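You operate a simulated robot arm through the tools that you are given. There is no shell and no other tool. Be economical: measure what you need, move in short steps, check, and stop when the job is done.

The job below is to be done with a simulated robot arm. You get a single attempt, and the scene is never put back.

JOB
One circuit lamp is dark: switch that circuit off, renew its fuse, switch on.
Fine: old fuse in the fuse tray; the new one matches the rating under its holder.

Only the result counts: the job must be done as asked and must still hold three seconds after the hand-in. Knocking over, shifting, dropping, spilling or breaking anything else fails it.

ROBOT AND FRAMES
A 7-joint arm with a two-finger parallel gripper, fixed in place. Base frame: the origin is at the foot of the arm, x ahead of it, y to its left, z up. Lengths are in mm, angles in rad, forces in N, time in s.
With the tool pointing down near the work surface it reaches from about 200 to 660 mm from the base axis. Its first joint turns from -1.152 to 1.152 rad. Payload 1.57 kg.
The tool frame sits at the grasp point between the pads (the TCP): z along the fingers, y along the line on which they close. The tips reach 30 mm beyond it. The gripper opens to 110 mm. The fingers are 24 mm wide and 12 mm thick; the gripper's body (48 by 112 mm) begins 78 mm behind the TCP.
Orientation is that of the tool frame in the base frame, as [roll, pitch, yaw] about the fixed x, y, z axes, in that order (R = Rz(yaw) Ry(pitch) Rx(roll)). With the fingers straight down and closing along the base's y, the tool's x points along the base's -x, its y along +y and its z along -z.

CONTROLS
- The arm moves only by the tool servo_tool. Its argument "moves" is a list of rows, each a list of 3 entries, a list of its own where there are three numbers: the gripper command, from -1 (shut) to 1 (fully open), values between in proportion, then the shift along the base's x, y, z in m, then the turn, a rotation vector about the base's x, y, z in degrees. In form: [[hand, [dx, dy, dz], [rx, ry, rz]], ...]. A call has 1 to 12 rows; each row shifts and turns the commanded pose from where the row before left it. Rows are played at 5 a second. More than 50 mm and 0.15 rad between two rows, or a gripper value outside its range, and nothing of the call is played. Where a pose cannot be reached the arm comes as near as it can. A force on the tool above 90 N (or 10 N above the force at the start of the call, whichever is more), or a blocked arm, ends the call early, and 0.2 s more pass. The fingers move at their own pace (about 108 mm/s each) and stop on an object; they squeeze with about 32 N. The grip force told is the motor's: it shows also when the fingers shut on nothing. Time passes only in rows, and 0.2 s behind the last, so rows that do not move let the fingers close. It gives the time, the measured TCP pose, the force on the tool (base axes), the opening and the grip force at its end, in the units of the frame above (readings bear some noise).
- Cameras (640 x 400 px; columns grow to the right, rows downward): "scene" is fixed at [173.9, -408.1, 1390]; the picture's right is [0.63, -0.78, 0.00], its down [-0.54, -0.44, -0.71] and it looks along [0.56, 0.45, -0.70] (base axes); focal length 266 px, centre (320, 200). "wrist" rides on the gripper at [70, 16, -141] in the tool frame; the picture's right is [-0.23, 0.97, 0.00], its down [-0.86, -0.20, -0.48] and it looks along [-0.47, -0.11, 0.88] (tool axes); focal length 222 px, centre (320, 200). There is no depth. A picture from a camera that has moved, and an enlarged one, comes with that camera's place and axes in the base frame and with its lens.
- capture(camera): a new picture of that camera. The clock stands still meanwhile.
- enlarge(camera, box): a new picture of the part [left, top, right, bottom] of that camera's present view, enlarged. The clock stands still meanwhile.
- hand_in(): hands the job in; it is judged then, once.

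Work in short steps. Places have to be worked out from the pictures, the camera data and where the tool is seen: move nearer, look again, correct. Check each grasp and each placing, and mend what went wrong. You have 120 turns and 84 pictures in all, those below and enlarged ones among them. Open the gripper and draw the arm clear of the work before you hand the job in, unless the task says otherwise; then end with one line.

The tools are called by a JSON object that holds its "method" and its "body". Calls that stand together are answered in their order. servo_tool: Moves the arm, as the interface text tells. Its arguments: {"type":"object","properties":{"moves":{"type":"array","items":{"type":"array"}}},"required":["moves"]} The other tools are called the same way: capture (camera) takes a picture; enlarge (camera, box) takes an enlarged picture of a part of a camera's view; hand_in () hands the job in.

At the start:

```text
time: 0.0
tool_pos: [400.6, 67.5, 1157.2]
ee_rot: [3.141, 0.0, 3.14]
contact_force: [0.1, 0.6, 0.6]
finger_gap: 110.1
grasp_force: 0.1
```

scene: 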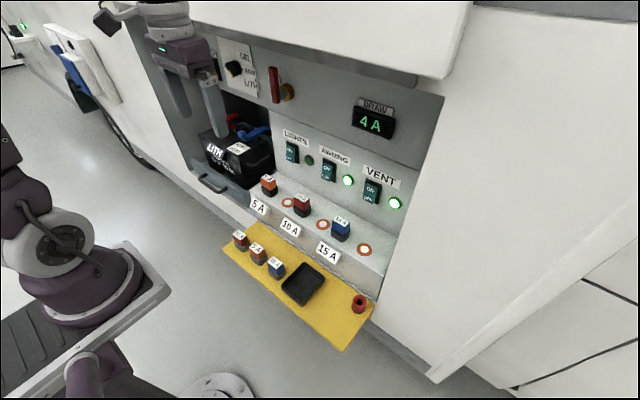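
wrist: 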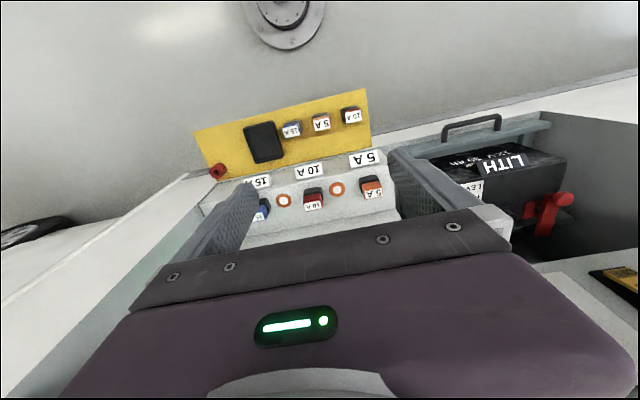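

The LIGHTS lamp appears dark. I'll enlarge the scene to read the panel, fuses and labels.

{"method": "enlarge", "body": {"camera": "scene", "box": [230, 80, 430, 205]}}

{"method": "enlarge", "body": {"camera": "scene", "box": [210, 165, 402, 285]}}

{"method": "enlarge", "body": {"camera": "scene", "box": [220, 220, 396, 330]}}

{"method": "enlarge", "body": {"camera": "wrist", "box": [190, 80, 398, 210]}}

```text
3.20 times, centred on (330, 142) of scene
camera zoom: at [173.9, -408.1, 1390.0], right [0.63, -0.78, 0.0], down [-0.54, -0.44, -0.71], along [0.56, 0.45, -0.7], focal length 851 px, centre (288, 384)
```

zoom: 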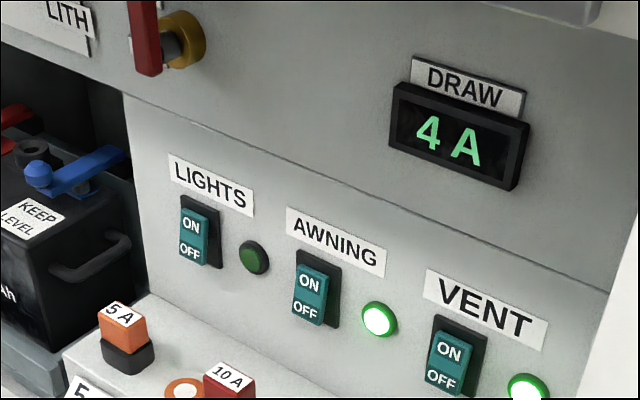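

```text
3.33 times, centred on (306, 225) of scene
camera zoom: at [173.9, -408.1, 1390.0], right [0.63, -0.78, 0.0], down [-0.54, -0.44, -0.71], along [0.56, 0.45, -0.7], focal length 886 px, centre (367, 117)
```

zoom: 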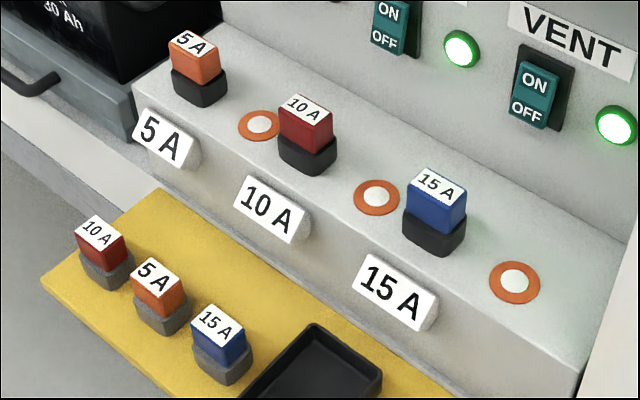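

```text
3.64 times, centred on (308, 275) of scene
camera zoom: at [173.9, -408.1, 1390.0], right [0.63, -0.78, 0.0], down [-0.54, -0.44, -0.71], along [0.56, 0.45, -0.7], focal length 967 px, centre (364, -73)
```

zoom: 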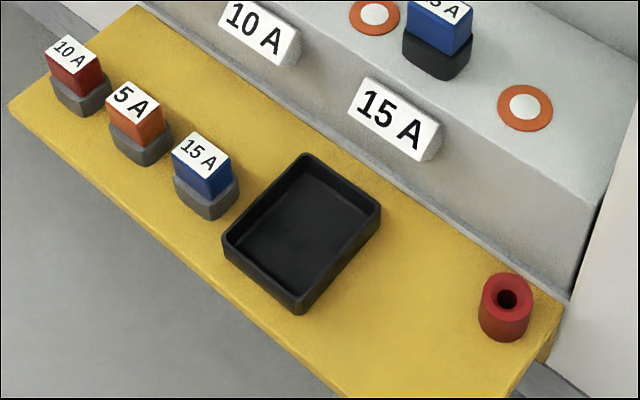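

```text
3.08 times, centred on (294, 145) of wrist
camera zoom: at [329.7, 83.6, 1298.2], right [0.23, 0.97, 0.0], down [0.86, -0.2, 0.48], along [0.47, -0.11, -0.88], focal length 684 px, centre (400, 369)
```

zoom: 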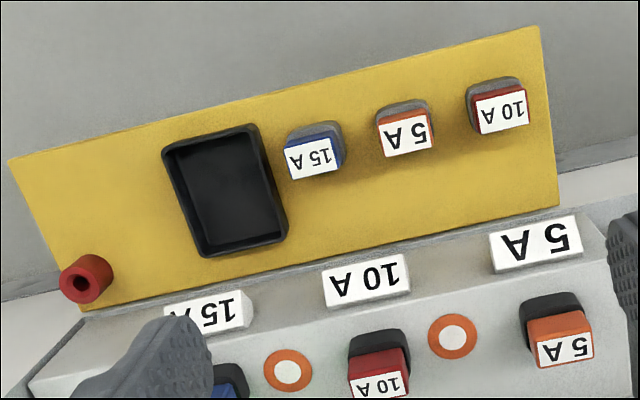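

The LIGHTS lamp is dark, which points to the leftmost switch and the 5 A holder. Triangulating puts the 5 A fuse top near (597,152,825). I'll tilt the wrist forward to view the wall and ledge more closely.

{"method": "servo_tool", "body": {"moves": [[-1, [0, 0, -0.01], [0, -8, 0]], [-1, [0, 0, -0.01], [0, -8, 0]], [-1, [0, 0, -0.01], [0, -8, 0]], [-1, [0, 0, -0.01], [0, -8, 0]], [-1, [0, 0, -0.01], [0, -8, 0]], [-1, [0, 0, 0], [0, 0, 0]]]}}

{"method": "capture", "body": {"camera": "wrist"}}

{"method": "capture", "body": {"camera": "scene"}}

```text
time: 1.4
tool_pos: [395.1, 70.9, 1116.7]
ee_rot: [3.098, 0.602, 3.132]
contact_force: [0.4, 0.1, 0.0]
finger_gap: 0.0
grasp_force: 21.0
out of reach, approached as far as the arm can: row 5
```

```text
77 pictures are left
camera wrist: at [256.0, 81.0, 1196.2], right [0.17, 0.97, 0.16], down [0.44, -0.22, 0.87], along [0.88, -0.08, -0.46], focal length 222 px, centre (320, 200)
```

wrist: 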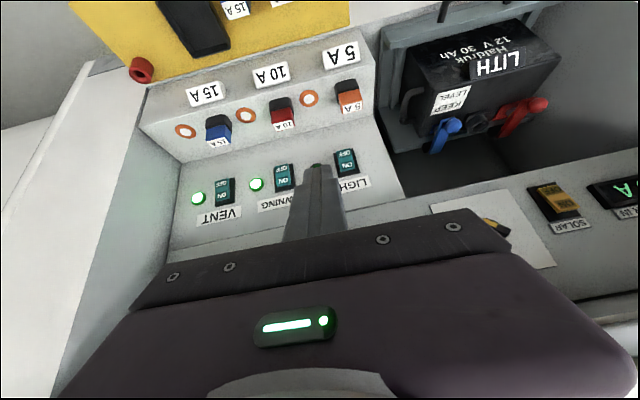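

```text
76 pictures are left
```

scene: 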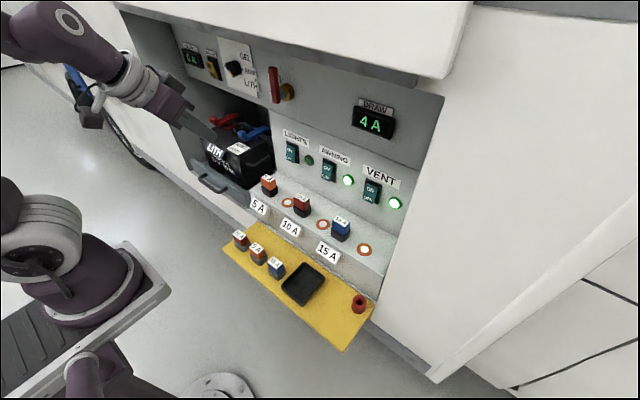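

The tilt stopped at 0.6 rad, but the view is good. I'll enlarge it to measure the switches and fuses.

{"method": "enlarge", "body": {"camera": "wrist", "box": [170, 40, 394, 180]}}

{"method": "enlarge", "body": {"camera": "wrist", "box": [170, 130, 394, 270]}}

```text
2.86 times, centred on (282, 110) of wrist
camera zoom: at [256.0, 81.0, 1196.2], right [0.17, 0.97, 0.16], down [0.44, -0.22, 0.87], along [0.88, -0.08, -0.46], focal length 635 px, centre (429, 457)
```

zoom: 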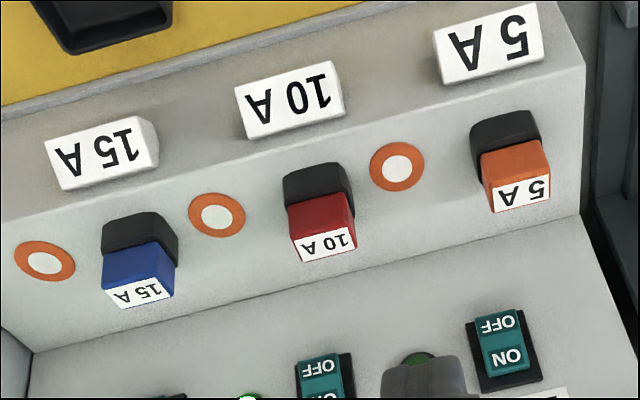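

```text
2.86 times, centred on (282, 200) of wrist
camera zoom: at [256.0, 81.0, 1196.2], right [0.17, 0.97, 0.16], down [0.44, -0.22, 0.87], along [0.88, -0.08, -0.46], focal length 635 px, centre (429, 200)
```

zoom: 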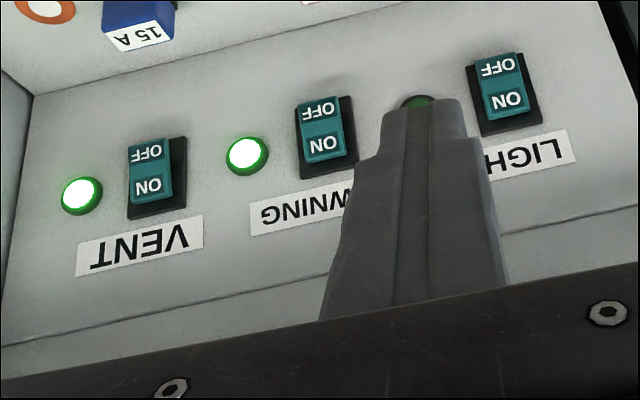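

Triangulated positions: LIGHTS OFF half ≈ (661,116,884), ON half ≈ (665,117,914), 5 A fuse top ≈ (597,152,825). I'll bring the closed, tilted fingers to about 35 mm short of the OFF half and check.

{"method": "servo_tool", "body": {"moves": [[-1, [0.025, 0.0057, -0.0274], [0, 0, 0]], [-1, [0.025, 0.0057, -0.0274], [0, 0, 0]], [-1, [0.025, 0.0057, -0.0274], [0, 0, 0]], [-1, [0.025, 0.0057, -0.0274], [0, 0, 0]], [-1, [0.025, 0.0057, -0.0274], [0, 0, 0]], [-1, [0.025, 0.0057, -0.0274], [0, 0, 0]], [-1, [0.025, 0.0057, -0.0274], [0, 0, 0]], [-1, [0.025, 0.0057, -0.0274], [0, 0, 0]], [-1, [0, 0, 0], [0, 0, 0]]]}}

{"method": "capture", "body": {"camera": "wrist"}}

{"method": "enlarge", "body": {"camera": "scene", "box": [220, 80, 380, 180]}}

```text
time: 3.4
tool_pos: [577.0, 113.4, 925.2]
ee_rot: [3.098, 0.602, 3.132]
contact_force: [-0.7, 0.1, 0.0]
finger_gap: 0.0
grasp_force: 21.5
out of reach, approached as far as the arm can: row 2, 3, 4
```

```text
73 pictures are left
camera wrist: at [438.8, 123.6, 1002.9], right [0.17, 0.97, 0.16], down [0.44, -0.22, 0.87], along [0.88, -0.08, -0.46], focal length 222 px, centre (320, 200)
```

wrist: 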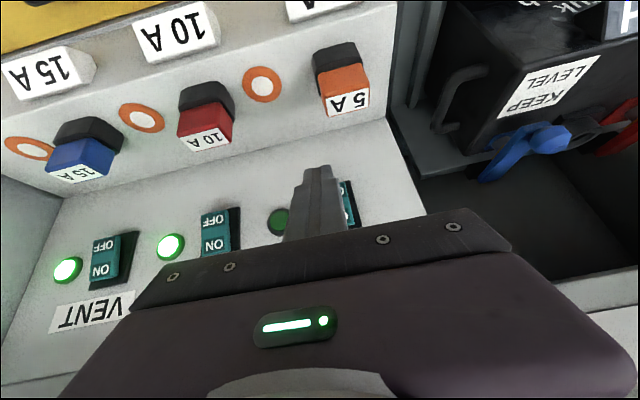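

```text
4.00 times, centred on (300, 130) of scene
camera zoom: at [173.9, -408.0, 1390.0], right [0.63, -0.78, 0.0], down [-0.54, -0.44, -0.71], along [0.56, 0.45, -0.7], focal length 1063 px, centre (400, 480)
```

zoom: 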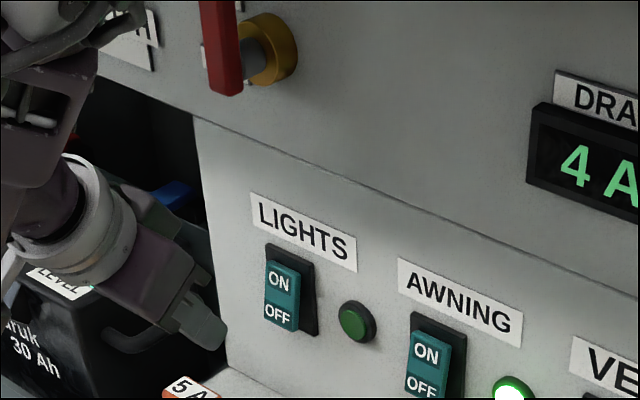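

The projected tip agrees with the picture. I'll move in front of the OFF half and push forward in small steps, watching the force.

{"method": "servo_tool", "body": {"moves": [[-1, [0.014, 0.0015, -0.014], [0, 0, 0]], [-1, [0.014, 0.0015, -0.014], [0, 0, 0]], [-1, [0.008, 0, 0], [0, 0, 0]], [-1, [0.006, 0, 0], [0, 0, 0]], [-1, [0.004, 0, 0], [0, 0, 0]], [-1, [0, 0, 0], [0, 0, 0]]]}}

{"method": "enlarge", "body": {"camera": "scene", "box": [220, 80, 380, 180]}}

```text
time: 4.8
tool_pos: [623.3, 116.2, 895.1]
ee_rot: [3.099, 0.6, 3.134]
contact_force: [-0.1, 0.5, -0.2]
finger_gap: 0.0
grasp_force: 21.4
```

```text
4.00 times, centred on (300, 130) of scene
camera zoom: at [173.9, -408.0, 1390.0], right [0.63, -0.78, 0.0], down [-0.54, -0.44, -0.71], along [0.56, 0.45, -0.7], focal length 1063 px, centre (400, 480)
```

zoom: 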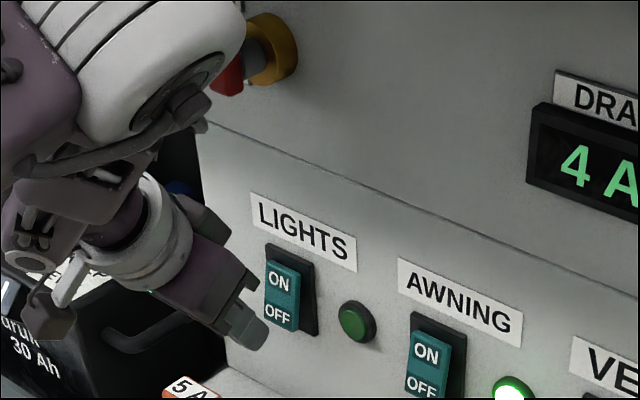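

No contact yet; roughly 10–15 mm remain. I'll push on in smaller steps.

{"method": "servo_tool", "body": {"moves": [[-1, [0.004, 0, 0], [0, 0, 0]], [-1, [0.004, 0, 0], [0, 0, 0]], [-1, [0.003, 0, 0], [0, 0, 0]], [-1, [0.002, 0, 0], [0, 0, 0]], [-1, [0, 0, 0], [0, 0, 0]]]}}

{"method": "enlarge", "body": {"camera": "scene", "box": [220, 80, 380, 180]}}

```text
time: 6.0
tool_pos: [635.8, 116.7, 895.6]
ee_rot: [3.098, 0.6, 3.132]
contact_force: [0.8, 1.3, -0.2]
finger_gap: 0.1
grasp_force: 21.6
```

```text
4.00 times, centred on (300, 130) of scene
camera zoom: at [173.9, -408.1, 1390.0], right [0.63, -0.78, 0.0], down [-0.54, -0.44, -0.71], along [0.56, 0.45, -0.7], focal length 1063 px, centre (400, 480)
```

zoom: 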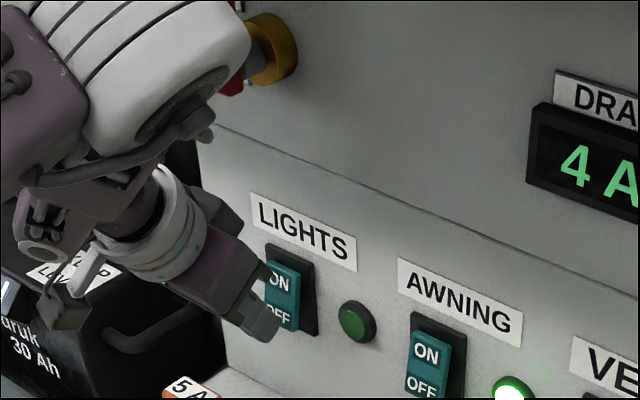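

Still no contact (force below 2 N). Continuing.

{"method": "servo_tool", "body": {"moves": [[-1, [0.003, 0, 0], [0, 0, 0]], [-1, [0.003, 0, 0], [0, 0, 0]], [-1, [0.002, 0, 0], [0, 0, 0]], [-1, [0.002, 0, 0], [0, 0, 0]], [-1, [0, 0, 0], [0, 0, 0]]]}}

{"method": "enlarge", "body": {"camera": "scene", "box": [220, 80, 380, 180]}}

```text
time: 7.2
tool_pos: [645.0, 116.8, 896.9]
ee_rot: [3.096, 0.601, 3.133]
contact_force: [-0.3, 0.2, -0.2]
finger_gap: 0.1
grasp_force: 21.4
```

```text
4.00 times, centred on (300, 130) of scene
camera zoom: at [173.9, -408.0, 1390.0], right [0.63, -0.78, 0.0], down [-0.54, -0.44, -0.71], along [0.56, 0.45, -0.7], focal length 1063 px, centre (400, 480)
```

zoom: 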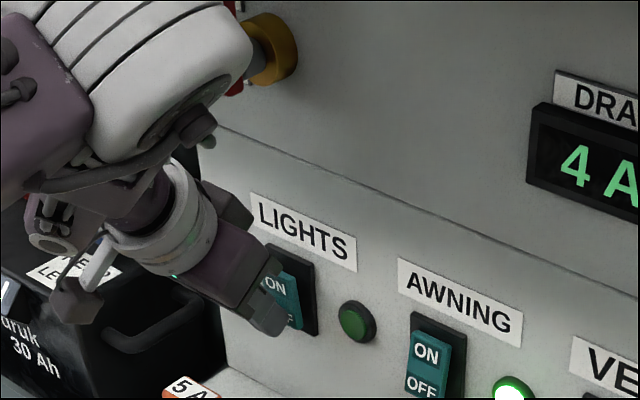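

Still free, as the fingertips are evidently tapered. Pushing on in small steps.

{"method": "servo_tool", "body": {"moves": [[-1, [0.002, 0, 0], [0, 0, 0]], [-1, [0.002, 0, 0], [0, 0, 0]], [-1, [0.002, 0, 0], [0, 0, 0]], [-1, [0.002, 0, 0], [0, 0, 0]], [-1, [0, 0, 0], [0, 0, 0]]]}}

{"method": "enlarge", "body": {"camera": "scene", "box": [250, 110, 346, 170]}}

{"method": "capture", "body": {"camera": "wrist"}}

```text
time: 8.4
tool_pos: [647.4, 118.0, 894.2]
ee_rot: [3.095, 0.589, 3.135]
contact_force: [-81.8, -12.9, 13.4]
finger_gap: 0.0
grasp_force: 21.1
```

```text
6.67 times, centred on (298, 140) of scene
camera zoom: at [171.6, -408.4, 1390.2], right [0.63, -0.78, 0.0], down [-0.54, -0.44, -0.71], along [0.56, 0.45, -0.7], focal length 1772 px, centre (467, 600)
```

zoom: 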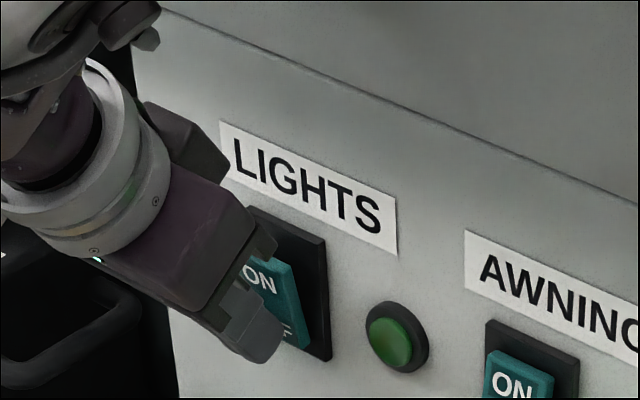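

```text
67 pictures are left
camera wrist: at [509.4, 127.3, 974.4], right [0.17, 0.97, 0.16], down [0.45, -0.22, 0.86], along [0.88, -0.07, -0.48], focal length 222 px, centre (320, 200)
```

wrist: 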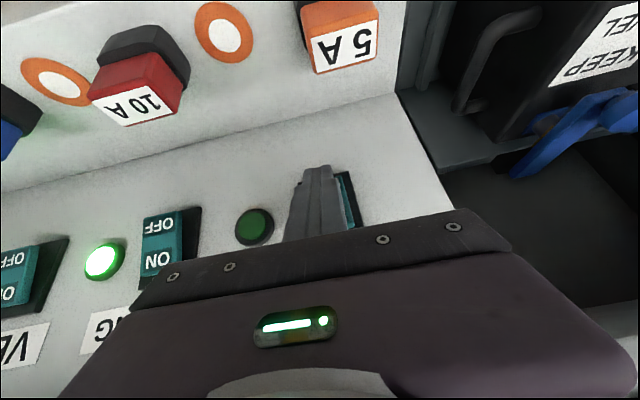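

82 N contact on the rocker. I'll back off 50 mm and see whether the switch flipped.

{"method": "servo_tool", "body": {"moves": [[-1, [-0.02, 0, 0], [0, 0, 0]], [-1, [-0.03, 0, 0], [0, 0, 0]], [-1, [-0.02, 0, 0], [0, 0, 0]]]}}

{"method": "enlarge", "body": {"camera": "scene", "box": [266, 120, 394, 200]}}

```text
time: 9.2
tool_pos: [584.3, 115.1, 898.2]
ee_rot: [3.097, 0.605, 3.132]
contact_force: [0.2, -0.3, -0.5]
finger_gap: 0.2
grasp_force: 21.6
```

```text
5.00 times, centred on (330, 160) of scene
camera zoom: at [173.9, -408.0, 1390.0], right [0.63, -0.78, 0.0], down [-0.54, -0.44, -0.71], along [0.56, 0.45, -0.7], focal length 1329 px, centre (270, 400)
```

zoom: 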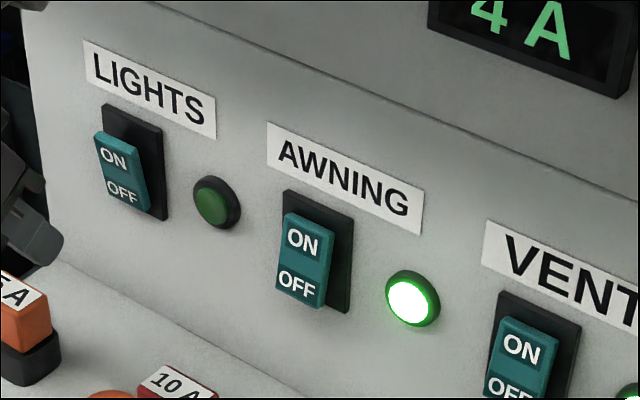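

The LIGHTS rocker now sits with OFF pressed in. Next I'll raise, straighten the tool to vertical, open to about 80 mm and go above the 5 A fuse.

{"method": "servo_tool", "body": {"moves": [[0.4, [-0.01, 0.007, 0.03], [0, 7, 0]], [0.4, [0, 0.007, 0.02], [0, 7, 0]], [0.4, [0.005, 0.008, 0.01], [0, 7, 0]], [0.4, [0.005, 0.008, 0.005], [0, 7, 0]], [0.4, [0.006, 0.007, 0], [0, 6.6, 0]], [0.4, [0.006, 0, 0], [-2.5, 0, 0]], [0.4, [0, 0, 0], [0, 0, 0]]]}}

{"method": "capture", "body": {"camera": "wrist"}}

{"method": "enlarge", "body": {"camera": "scene", "box": [200, 110, 360, 210]}}

```text
time: 10.7
tool_pos: [589.2, 147.4, 956.9]
ee_rot: [-3.125, -0.026, 3.126]
contact_force: [-0.1, 0.5, -0.3]
finger_gap: 77.1
grasp_force: 0.1
stopped in row 7: the force on the tool passed its limit (the readings are from after the stop); the commanded pose is now the measured one
```

```text
65 pictures are left
camera wrist: at [521.7, 165.7, 1101.4], right [0.24, 0.97, -0.02], down [0.86, -0.21, 0.46], along [0.44, -0.13, -0.89], focal length 222 px, centre (320, 200)
```

wrist: 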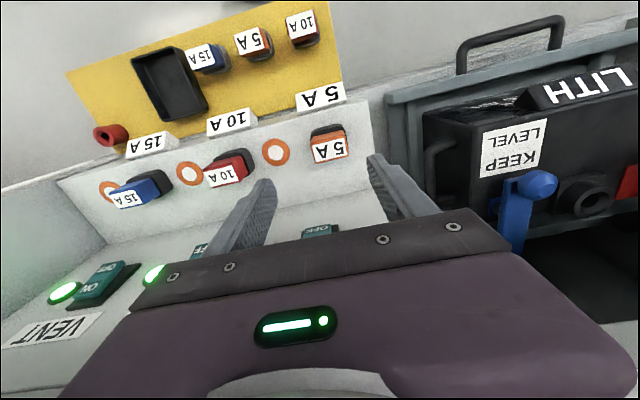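

```text
4.00 times, centred on (280, 160) of scene
camera zoom: at [171.9, -408.7, 1390.1], right [0.63, -0.78, 0.0], down [-0.54, -0.44, -0.72], along [0.56, 0.45, -0.7], focal length 1063 px, centre (480, 360)
```

zoom: 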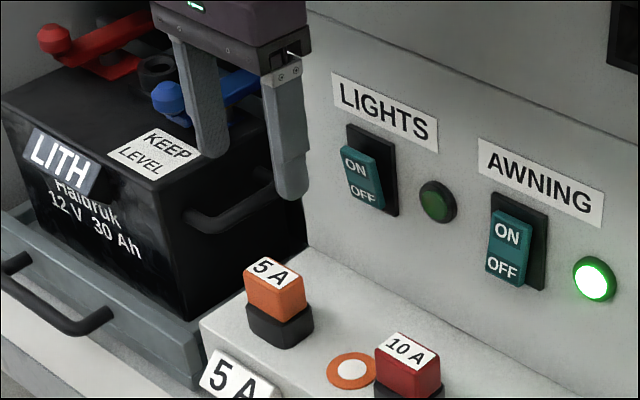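

Something touched while straightening. I need the full view to see what the arm met before moving on.

{"method": "capture", "body": {"camera": "scene"}}

{"method": "enlarge", "body": {"camera": "scene", "box": [180, 20, 340, 120]}}

```text
63 pictures are left
```

scene: 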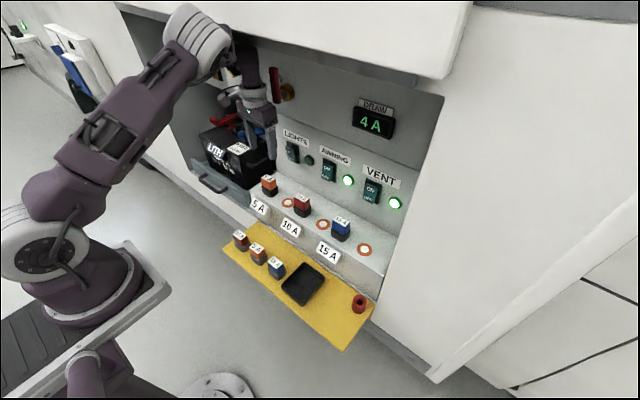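

```text
4.00 times, centred on (260, 70) of scene
camera zoom: at [171.9, -408.7, 1390.1], right [0.63, -0.78, 0.0], down [-0.54, -0.44, -0.72], along [0.56, 0.45, -0.7], focal length 1063 px, centre (560, 720)
```

zoom: 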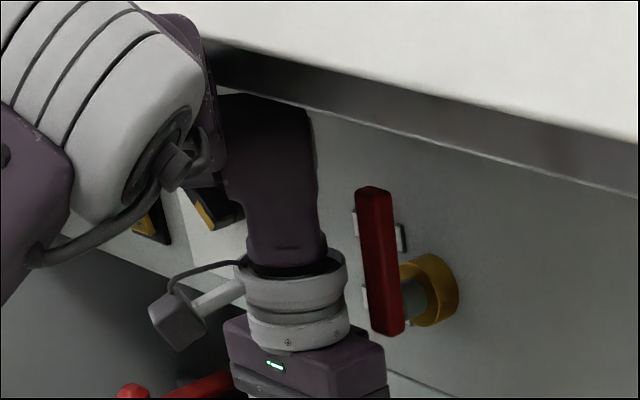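

The forearm's white wrist housing probably brushed the overhang above the bay. I'll move straight down and slightly back to relieve it.

{"method": "servo_tool", "body": {"moves": [[0.4, [-0.01, 0, -0.02], [0, 0, 0]], [0.4, [0, 0, -0.02], [0, 0, 0]], [0.4, [0, 0, 0], [0, 0, 0]]]}}

{"method": "enlarge", "body": {"camera": "scene", "box": [140, 0, 364, 140]}}

{"method": "capture", "body": {"camera": "wrist"}}

```text
time: 11.5
tool_pos: [579.7, 147.5, 916.7]
ee_rot: [-3.126, -0.028, 3.125]
contact_force: [-1.2, 0.0, -0.3]
finger_gap: 77.2
grasp_force: 0.0
```

```text
2.86 times, centred on (252, 70) of scene
camera zoom: at [173.9, -408.0, 1390.0], right [0.63, -0.78, 0.0], down [-0.54, -0.44, -0.71], along [0.56, 0.45, -0.7], focal length 759 px, centre (514, 571)
```

zoom: 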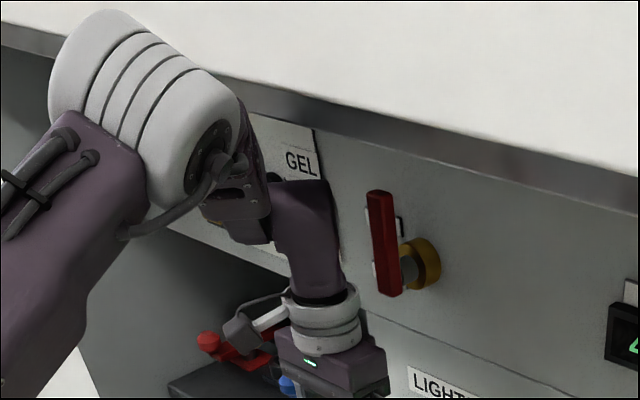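

```text
60 pictures are left
camera wrist: at [512.8, 166.0, 1060.0], right [0.24, 0.97, -0.02], down [0.86, -0.21, 0.46], along [0.44, -0.13, -0.89], focal length 222 px, centre (320, 200)
```

wrist: 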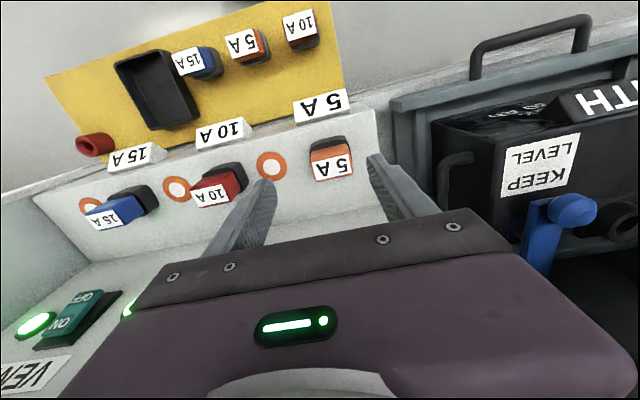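

Contact is relieved and nothing seems moved. The fuse estimate from this view is (595,153, top 825). I'll level the tool, align over it and descend to z≈870 for a check.

{"method": "servo_tool", "body": {"moves": [[0.4, [0.005, 0.002, -0.015], [0.9, -1.6, 0.95]], [0.4, [0.005, 0.002, -0.015], [0, 0, 0]], [0.4, [0.005, 0.0015, -0.015], [0, 0, 0]], [0.4, [0, 0, 0], [0, 0, 0]]]}}

{"method": "capture", "body": {"camera": "wrist"}}

{"method": "enlarge", "body": {"camera": "scene", "box": [220, 130, 332, 200]}}

```text
time: 12.5
tool_pos: [595.0, 153.6, 873.2]
ee_rot: [-3.14, 0.002, -3.141]
contact_force: [-0.3, 0.2, 0.4]
finger_gap: 77.1
grasp_force: 0.0
```

```text
59 pictures are left
camera wrist: at [524.3, 168.7, 1014.9], right [0.23, 0.97, 0.0], down [0.85, -0.2, 0.48], along [0.47, -0.11, -0.88], focal length 222 px, centre (320, 200)
```

wrist: 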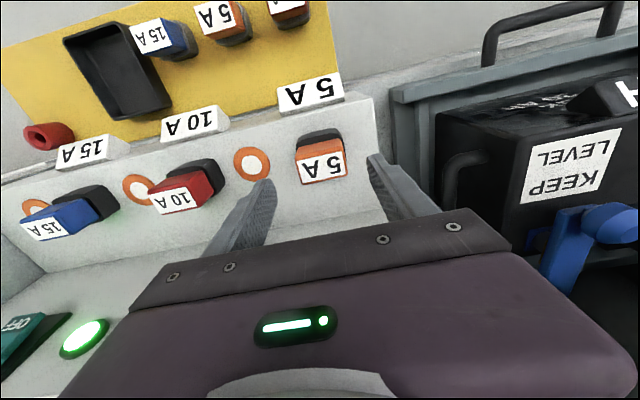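

```text
5.71 times, centred on (276, 165) of scene
camera zoom: at [173.9, -408.0, 1390.0], right [0.63, -0.78, 0.0], down [-0.54, -0.44, -0.71], along [0.56, 0.45, -0.7], focal length 1519 px, centre (571, 400)
```

zoom: 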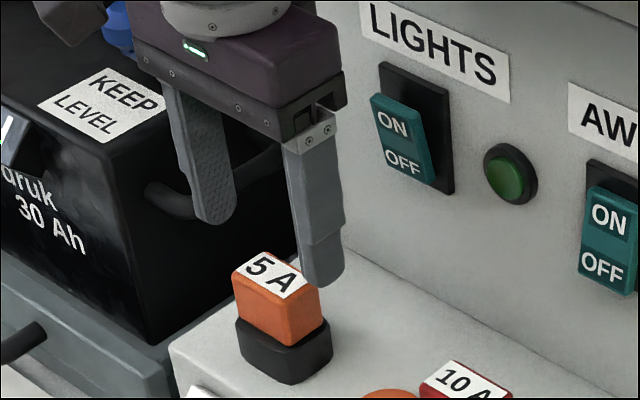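

Alignment is confirmed: fuse top at ≈(594,154,826). I'll descend to TCP z≈832 and close.

{"method": "servo_tool", "body": {"moves": [[0.4, [-0.0005, 0.0005, -0.02], [0, 0, 0]], [0.4, [0, 0, -0.015], [0, 0, 0]], [0.4, [0, 0, -0.006], [0, 0, 0]], [0.4, [0, 0, 0], [0, 0, 0]], [-1, [0, 0, 0], [0, 0, 0]], [-1, [0, 0, 0], [0, 0, 0]], [-1, [0, 0, 0], [0, 0, 0]]]}}

{"method": "enlarge", "body": {"camera": "scene", "box": [220, 130, 332, 200]}}

```text
time: 14.1
tool_pos: [594.2, 153.4, 831.9]
ee_rot: [-3.141, 0.003, 3.141]
contact_force: [0.4, 2.0, 0.3]
finger_gap: 45.0
grasp_force: 31.6
```

```text
5.71 times, centred on (276, 165) of scene
camera zoom: at [173.9, -408.0, 1390.0], right [0.63, -0.78, 0.0], down [-0.54, -0.44, -0.71], along [0.56, 0.45, -0.7], focal length 1519 px, centre (571, 400)
```

zoom: 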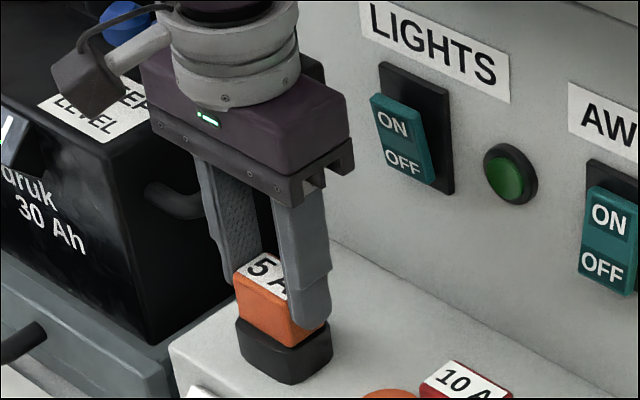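

The fuse is gripped (45 mm, 32 N). I'll pull it straight up slowly.

{"method": "servo_tool", "body": {"moves": [[-1, [0, 0, 0.003], [0, 0, 0]], [-1, [0, 0, 0.003], [0, 0, 0]], [-1, [0, 0, 0.004], [0, 0, 0]], [-1, [0, 0, 0.005], [0, 0, 0]], [-1, [0, 0, 0.006], [0, 0, 0]], [-1, [0, 0, 0.008], [0, 0, 0]], [-1, [0, 0, 0.01], [0, 0, 0]], [-1, [0, 0, 0.01], [0, 0, 0]], [-1, [0, 0, 0], [0, 0, 0]]]}}

{"method": "capture", "body": {"camera": "scene"}}

{"method": "enlarge", "body": {"camera": "scene", "box": [220, 130, 332, 200]}}

```text
time: 16.1
tool_pos: [594.6, 154.0, 881.3]
ee_rot: [3.141, 0.002, 3.141]
contact_force: [-0.1, 0.5, 0.3]
finger_gap: 44.9
grasp_force: 31.7
```

```text
56 pictures are left
```

scene: 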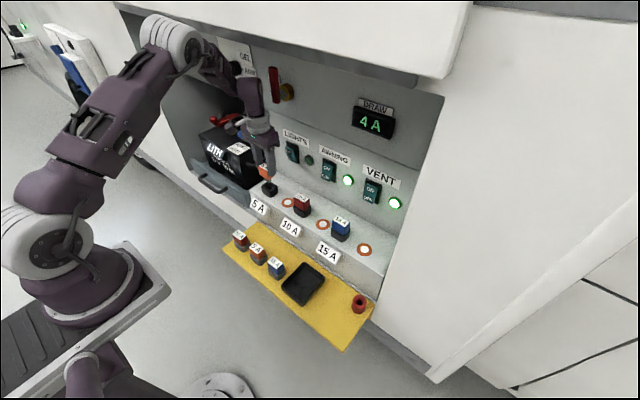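

```text
5.71 times, centred on (276, 165) of scene
camera zoom: at [173.9, -408.0, 1390.0], right [0.63, -0.78, 0.0], down [-0.54, -0.44, -0.71], along [0.56, 0.45, -0.7], focal length 1519 px, centre (571, 400)
```

zoom: 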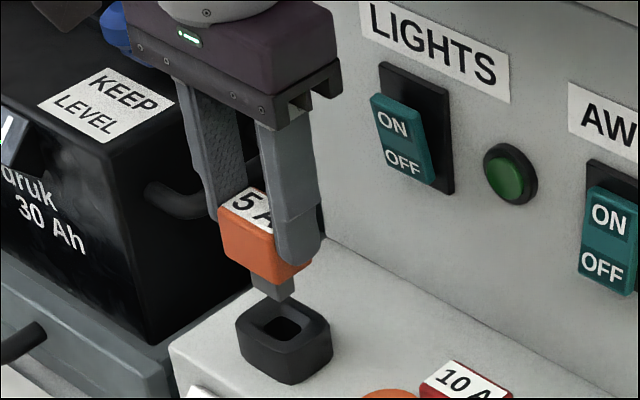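

The fuse is out with its plug visible below. I'll retract along −x, then move over to the tray at ≈(452,−118), staying high.

{"method": "servo_tool", "body": {"moves": [[-1, [-0.04, 0, 0.005], [0, 0, 0]], [-1, [-0.048, 0, 0], [0, 0, 0]], [-1, [-0.048, -0.01, 0], [0, 0, 0]], [-1, [-0.006, -0.045, -0.01], [0, 0, 0]], [-1, [0, -0.045, -0.02], [0, 0, 0]], [-1, [0, -0.045, -0.02], [0, 0, 0]], [-1, [0, -0.045, -0.02], [0, 0, 0]], [-1, [0, -0.045, -0.02], [0, 0, 0]], [-1, [0, -0.037, -0.01], [0, 0, 0]], [-1, [0, 0, 0], [0, 0, 0]]]}}

{"method": "capture", "body": {"camera": "wrist"}}

{"method": "enlarge", "body": {"camera": "scene", "box": [216, 200, 376, 300]}}

```text
time: 18.3
tool_pos: [454.4, -117.8, 784.9]
ee_rot: [3.141, 0.002, -3.141]
contact_force: [-0.5, 0.2, -0.5]
finger_gap: 44.7
grasp_force: 31.5
```

```text
54 pictures are left
camera wrist: at [384.2, -102.5, 927.2], right [0.23, 0.97, 0.0], down [0.85, -0.2, 0.48], along [0.47, -0.11, -0.88], focal length 222 px, centre (320, 200)
```

wrist: 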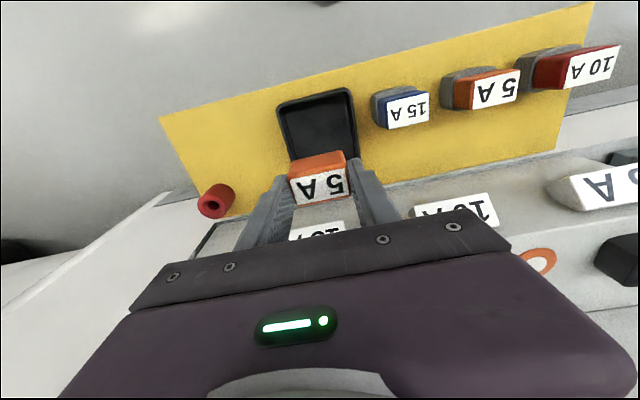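

```text
4.00 times, centred on (296, 250) of scene
camera zoom: at [173.8, -408.1, 1390.0], right [0.63, -0.78, 0.0], down [-0.54, -0.44, -0.71], along [0.56, 0.45, -0.7], focal length 1063 px, centre (416, 0)
```

zoom: 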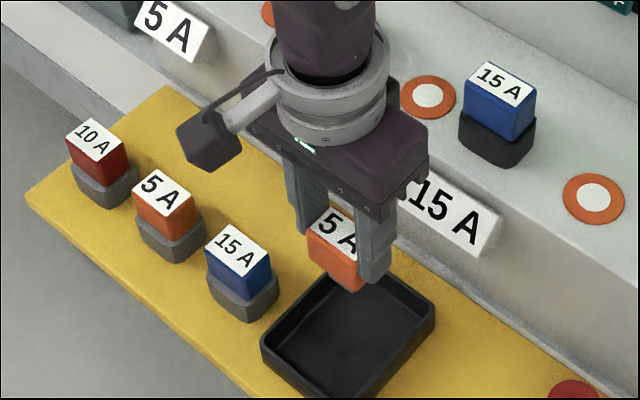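

Back-projecting the rim puts the tray at x 402–514, y −158…−73, centre (458,−116). I'll lower to z≈710 and check the gap.

{"method": "servo_tool", "body": {"moves": [[-1, [0.003, 0.002, -0.025], [0, 0, 0]], [-1, [0, 0, -0.025], [0, 0, 0]], [-1, [0, 0, -0.02], [0, 0, 0]], [-1, [0, 0, -0.007], [0, 0, 0]], [-1, [0, 0, 0], [0, 0, 0]]]}}

{"method": "enlarge", "body": {"camera": "scene", "box": [256, 240, 352, 300]}}

{"method": "enlarge", "body": {"camera": "wrist", "box": [220, 60, 420, 185]}}

```text
time: 19.5
tool_pos: [458.2, -115.5, 708.9]
ee_rot: [3.141, 0.002, 3.141]
contact_force: [-0.9, 0.1, -0.6]
finger_gap: 44.7
grasp_force: 31.4
```

```text
6.67 times, centred on (304, 270) of scene
camera zoom: at [173.9, -408.1, 1390.0], right [0.63, -0.78, 0.0], down [-0.54, -0.44, -0.71], along [0.56, 0.45, -0.7], focal length 1772 px, centre (427, -267)
```

zoom: 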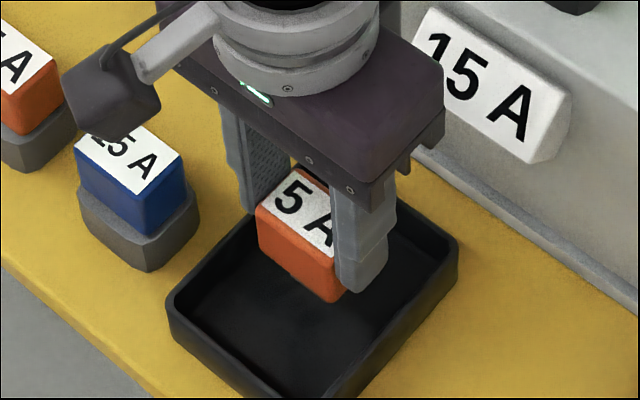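

```text
3.20 times, centred on (320, 122) of wrist
camera zoom: at [386.5, -99.8, 850.9], right [0.23, 0.97, 0.0], down [0.85, -0.2, 0.48], along [0.47, -0.11, -0.88], focal length 711 px, centre (320, 448)
```

zoom: 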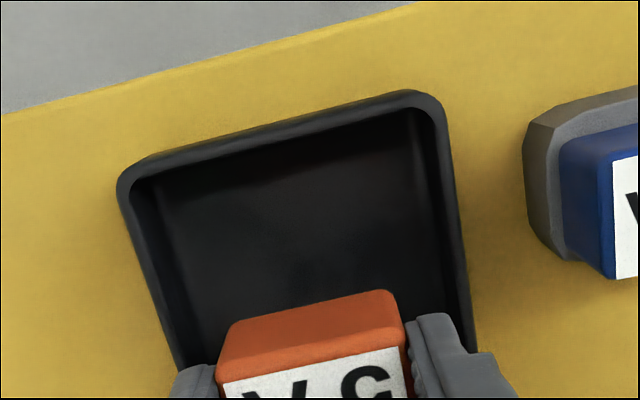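

It's centred in the tray. I'll lower in 3 mm steps until the plug touches.

{"method": "servo_tool", "body": {"moves": [[-1, [0, 0, -0.005], [0, 0, 0]], [-1, [0, 0, -0.004], [0, 0, 0]], [-1, [0, 0, -0.003], [0, 0, 0]], [-1, [0, 0, 0], [0, 0, 0]]]}}

{"method": "enlarge", "body": {"camera": "scene", "box": [256, 240, 352, 300]}}

```text
time: 20.5
tool_pos: [456.1, -115.9, 696.6]
ee_rot: [-3.141, 0.002, -3.141]
contact_force: [0.0, 0.3, -0.3]
finger_gap: 44.7
grasp_force: 32.4
```

```text
6.67 times, centred on (304, 270) of scene
camera zoom: at [173.9, -408.1, 1390.0], right [0.63, -0.78, 0.0], down [-0.54, -0.44, -0.71], along [0.56, 0.45, -0.7], focal length 1772 px, centre (427, -267)
```

zoom: 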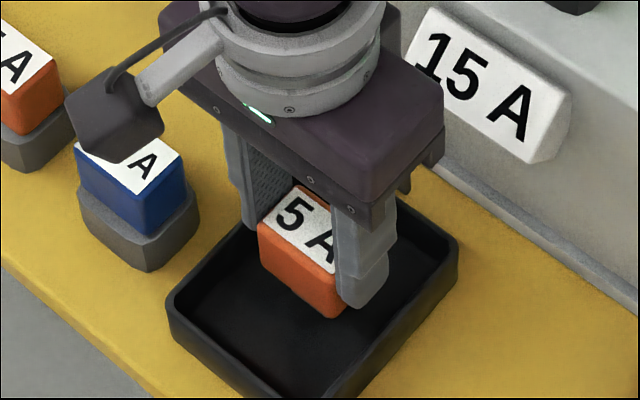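

No touch yet. Lowering a bit further.

{"method": "servo_tool", "body": {"moves": [[-1, [0, 0, -0.003], [0, 0, 0]], [-1, [0, 0, -0.003], [0, 0, 0]], [-1, [0, 0, -0.002], [0, 0, 0]], [-1, [0, 0, 0], [0, 0, 0]]]}}

```text
time: 21.5
tool_pos: [456.8, -116.0, 689.7]
ee_rot: [-3.142, 0.004, -3.141]
contact_force: [2.1, 2.6, 29.8]
finger_gap: 44.6
grasp_force: 32.2
```

30 N upward: the plug is resting on the tray floor. I'll ease up 1 mm, open to about 62 mm and look.

{"method": "servo_tool", "body": {"moves": [[-1, [0, 0, 0.001], [0, 0, 0]], [0.0, [0, 0, 0], [0, 0, 0]], [0.12, [0, 0, 0], [0, 0, 0]], [0.12, [0, 0, 0], [0, 0, 0]], [0.12, [0, 0, 0.01], [0, 0, 0]], [0.12, [0, 0, 0.03], [0, 0, 0]], [0.12, [0, 0, 0.03], [0, 0, 0]], [0.12, [0, 0, 0.03], [0, 0, 0]]]}}

{"method": "enlarge", "body": {"camera": "scene", "box": [224, 220, 384, 320]}}

{"method": "capture", "body": {"camera": "wrist"}}

```text
time: 23.3
tool_pos: [455.9, -115.0, 788.5]
ee_rot: [3.141, 0.002, -3.141]
contact_force: [0.5, 0.1, -1.0]
finger_gap: 61.6
grasp_force: 0.0
```

```text
4.00 times, centred on (304, 270) of scene
camera zoom: at [173.9, -408.1, 1390.0], right [0.63, -0.78, 0.0], down [-0.54, -0.44, -0.71], along [0.56, 0.45, -0.7], focal length 1063 px, centre (384, -80)
```

zoom: 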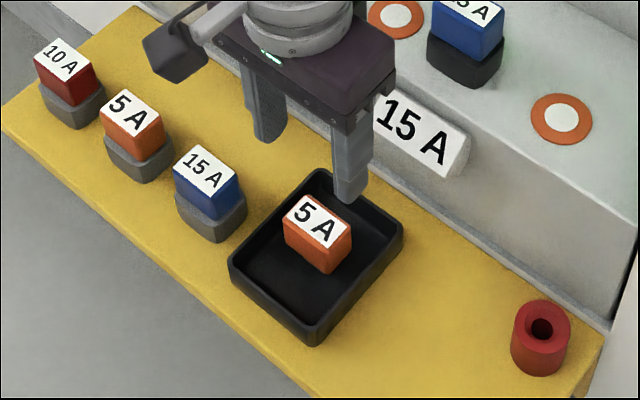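

```text
48 pictures are left
camera wrist: at [386.0, -99.9, 931.0], right [0.23, 0.97, 0.0], down [0.85, -0.2, 0.48], along [0.47, -0.11, -0.88], focal length 222 px, centre (320, 200)
```

wrist: 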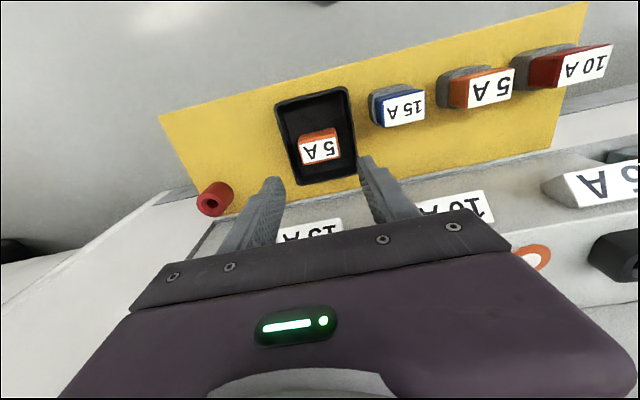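

The old 5 A fuse stands in the tray. The spare 5 A triangulates to about (430,49, top 707); I'll move above it and refine.

{"method": "servo_tool", "body": {"moves": [[0.12, [-0.006, 0.041, 0], [0, 0, 0]], [0.12, [-0.006, 0.041, 0], [0, 0, 0]], [0.12, [-0.006, 0.041, 0], [0, 0, 0]], [0.12, [-0.006, 0.041, -0.01], [0, 0, 0]], [0.12, [0, 0, -0.02], [0, 0, 0]], [0.12, [0, 0, 0], [0, 0, 0]]]}}

{"method": "capture", "body": {"camera": "wrist"}}

{"method": "enlarge", "body": {"camera": "scene", "box": [200, 200, 312, 270]}}

```text
time: 24.7
tool_pos: [430.7, 47.9, 757.5]
ee_rot: [-3.14, 0.001, -3.141]
contact_force: [0.2, 0.4, 0.4]
finger_gap: 61.6
grasp_force: 0.0
```

```text
47 pictures are left
camera wrist: at [359.6, 62.6, 900.5], right [0.23, 0.97, 0.0], down [0.85, -0.2, 0.48], along [0.47, -0.11, -0.88], focal length 222 px, centre (320, 200)
```

wrist: 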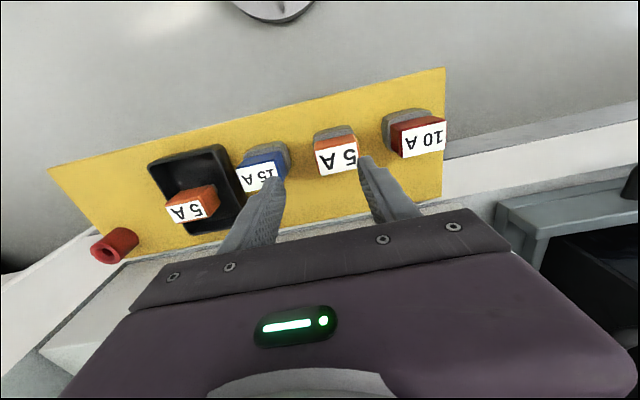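

```text
5.71 times, centred on (256, 235) of scene
camera zoom: at [173.9, -408.0, 1390.0], right [0.63, -0.78, 0.0], down [-0.54, -0.44, -0.71], along [0.56, 0.45, -0.7], focal length 1519 px, centre (686, 0)
```

zoom: 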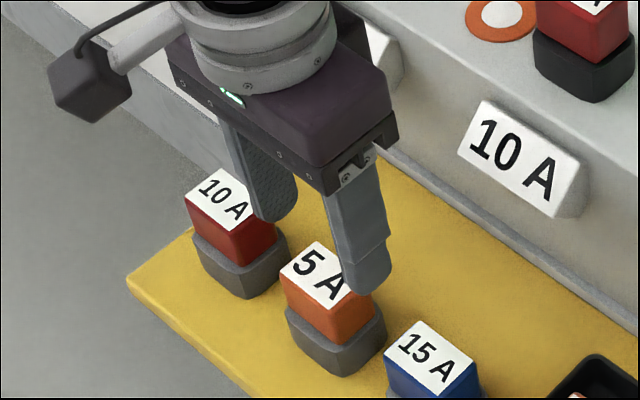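

The wrist view suggests the spare sits farther to +y (~62) and lower (top ~692) than first estimated. I'll enlarge to refine.

{"method": "enlarge", "body": {"camera": "wrist", "box": [240, 90, 464, 230]}}

```text
2.86 times, centred on (352, 160) of wrist
camera zoom: at [359.6, 62.6, 900.5], right [0.23, 0.97, 0.0], down [0.85, -0.2, 0.48], along [0.47, -0.11, -0.88], focal length 635 px, centre (229, 314)
```

zoom: 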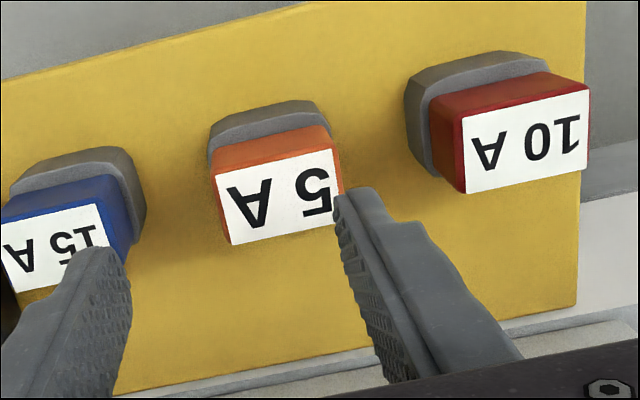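

Refined spare centre ≈ (432,63, top ~691). I'll shift over it, go down to z≈725 and re-check.

{"method": "servo_tool", "body": {"moves": [[0.12, [0.001, 0.015, 0], [0, 0, 0]], [0.12, [0, 0, -0.015], [0, 0, 0]], [0.12, [0, 0, -0.015], [0, 0, 0]], [0.12, [0, 0, 0], [0, 0, 0]]]}}

{"method": "enlarge", "body": {"camera": "wrist", "box": [240, 90, 464, 230]}}

{"method": "enlarge", "body": {"camera": "scene", "box": [200, 200, 312, 270]}}

```text
time: 25.7
tool_pos: [433.7, 63.1, 729.4]
ee_rot: [3.141, 0.001, -3.141]
contact_force: [0.2, 0.6, -0.2]
finger_gap: 61.5
grasp_force: 0.0
```

```text
2.86 times, centred on (352, 160) of wrist
camera zoom: at [362.1, 78.6, 870.6], right [0.23, 0.97, 0.0], down [0.85, -0.2, 0.48], along [0.47, -0.11, -0.88], focal length 635 px, centre (229, 314)
```

zoom: 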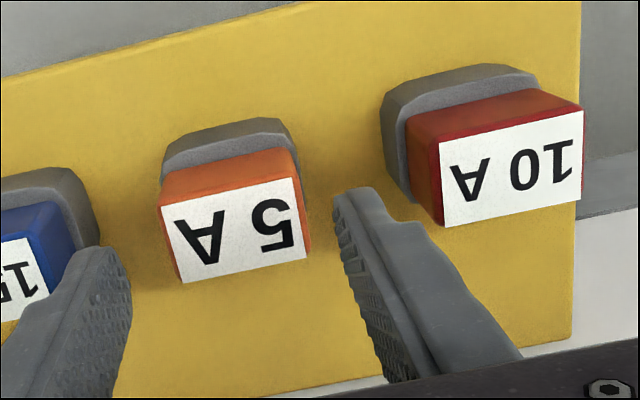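

```text
5.71 times, centred on (256, 235) of scene
camera zoom: at [173.9, -408.0, 1390.0], right [0.63, -0.78, 0.0], down [-0.54, -0.44, -0.71], along [0.56, 0.45, -0.7], focal length 1519 px, centre (686, 0)
```

zoom: 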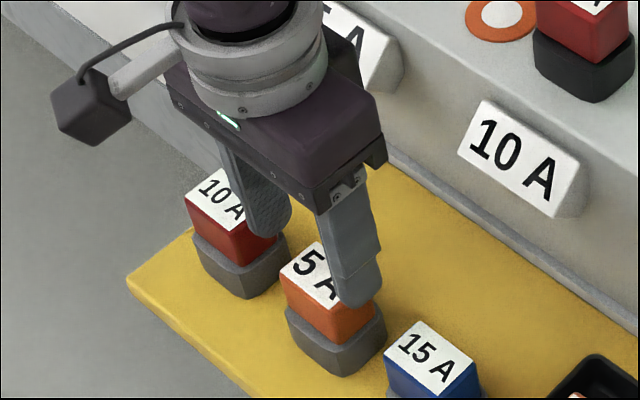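

The spare's centre is now ≈ (432,64, top ~688). I'll narrow the opening to 57 mm for clearance from the 15 A holder, descend to TCP z≈695 and close.

{"method": "servo_tool", "body": {"moves": [[0.04, [-0.001, 0.001, 0], [0, 0, 0]], [0.04, [0, 0, -0.012], [0, 0, 0]], [0.04, [0, 0, -0.012], [0, 0, 0]], [0.04, [0, 0, -0.01], [0, 0, 0]], [0.04, [0, 0, 0], [0, 0, 0]]]}}

{"method": "enlarge", "body": {"camera": "wrist", "box": [240, 90, 464, 230]}}

{"method": "enlarge", "body": {"camera": "scene", "box": [200, 200, 312, 270]}}

```text
time: 26.9
tool_pos: [432.5, 65.1, 695.9]
ee_rot: [3.14, 0.001, -3.142]
contact_force: [-0.3, -0.7, 0.5]
finger_gap: 57.4
grasp_force: 0.1
```

```text
2.86 times, centred on (352, 160) of wrist
camera zoom: at [361.0, 79.8, 837.7], right [0.23, 0.97, 0.0], down [0.85, -0.2, 0.48], along [0.47, -0.11, -0.88], focal length 635 px, centre (229, 314)
```

zoom: 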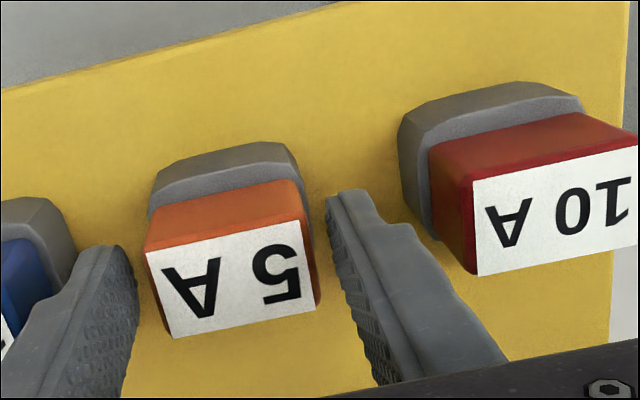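

```text
5.71 times, centred on (256, 235) of scene
camera zoom: at [173.9, -408.1, 1390.0], right [0.63, -0.78, 0.0], down [-0.54, -0.44, -0.71], along [0.56, 0.45, -0.7], focal length 1519 px, centre (686, 0)
```

zoom: 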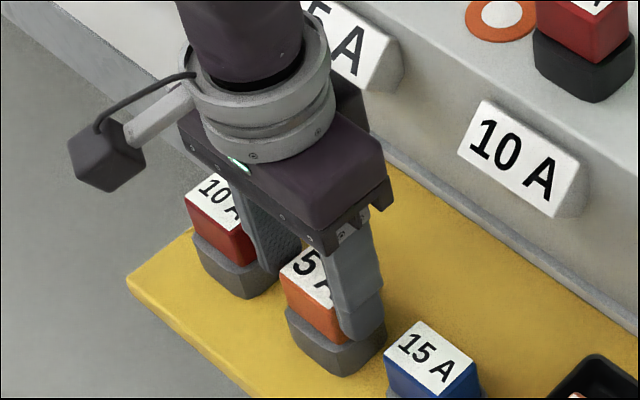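

Compared with how the old fuse sat in the grasp, this one matches within about 2 mm. Nudging +y 1.5 mm and closing.

{"method": "servo_tool", "body": {"moves": [[0.04, [0.0005, 0.0015, 0], [0, 0, 0]], [-1, [0, 0, 0], [0, 0, 0]], [-1, [0, 0, 0], [0, 0, 0]], [-1, [0, 0, 0], [0, 0, 0]]]}}

{"method": "enlarge", "body": {"camera": "wrist", "box": [240, 90, 464, 230]}}

```text
time: 27.9
tool_pos: [432.2, 65.8, 694.1]
ee_rot: [3.14, 0.0, 3.141]
contact_force: [-1.1, 0.0, 0.4]
finger_gap: 44.7
grasp_force: 32.0
```

```text
2.86 times, centred on (352, 160) of wrist
camera zoom: at [361.3, 81.0, 837.6], right [0.23, 0.97, 0.0], down [0.85, -0.2, 0.48], along [0.47, -0.11, -0.88], focal length 635 px, centre (229, 314)
```

zoom: 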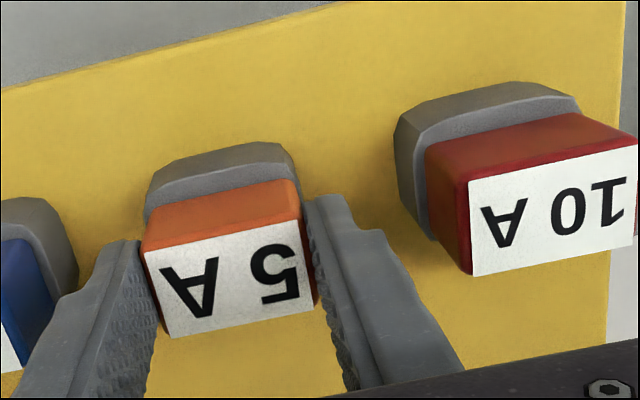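

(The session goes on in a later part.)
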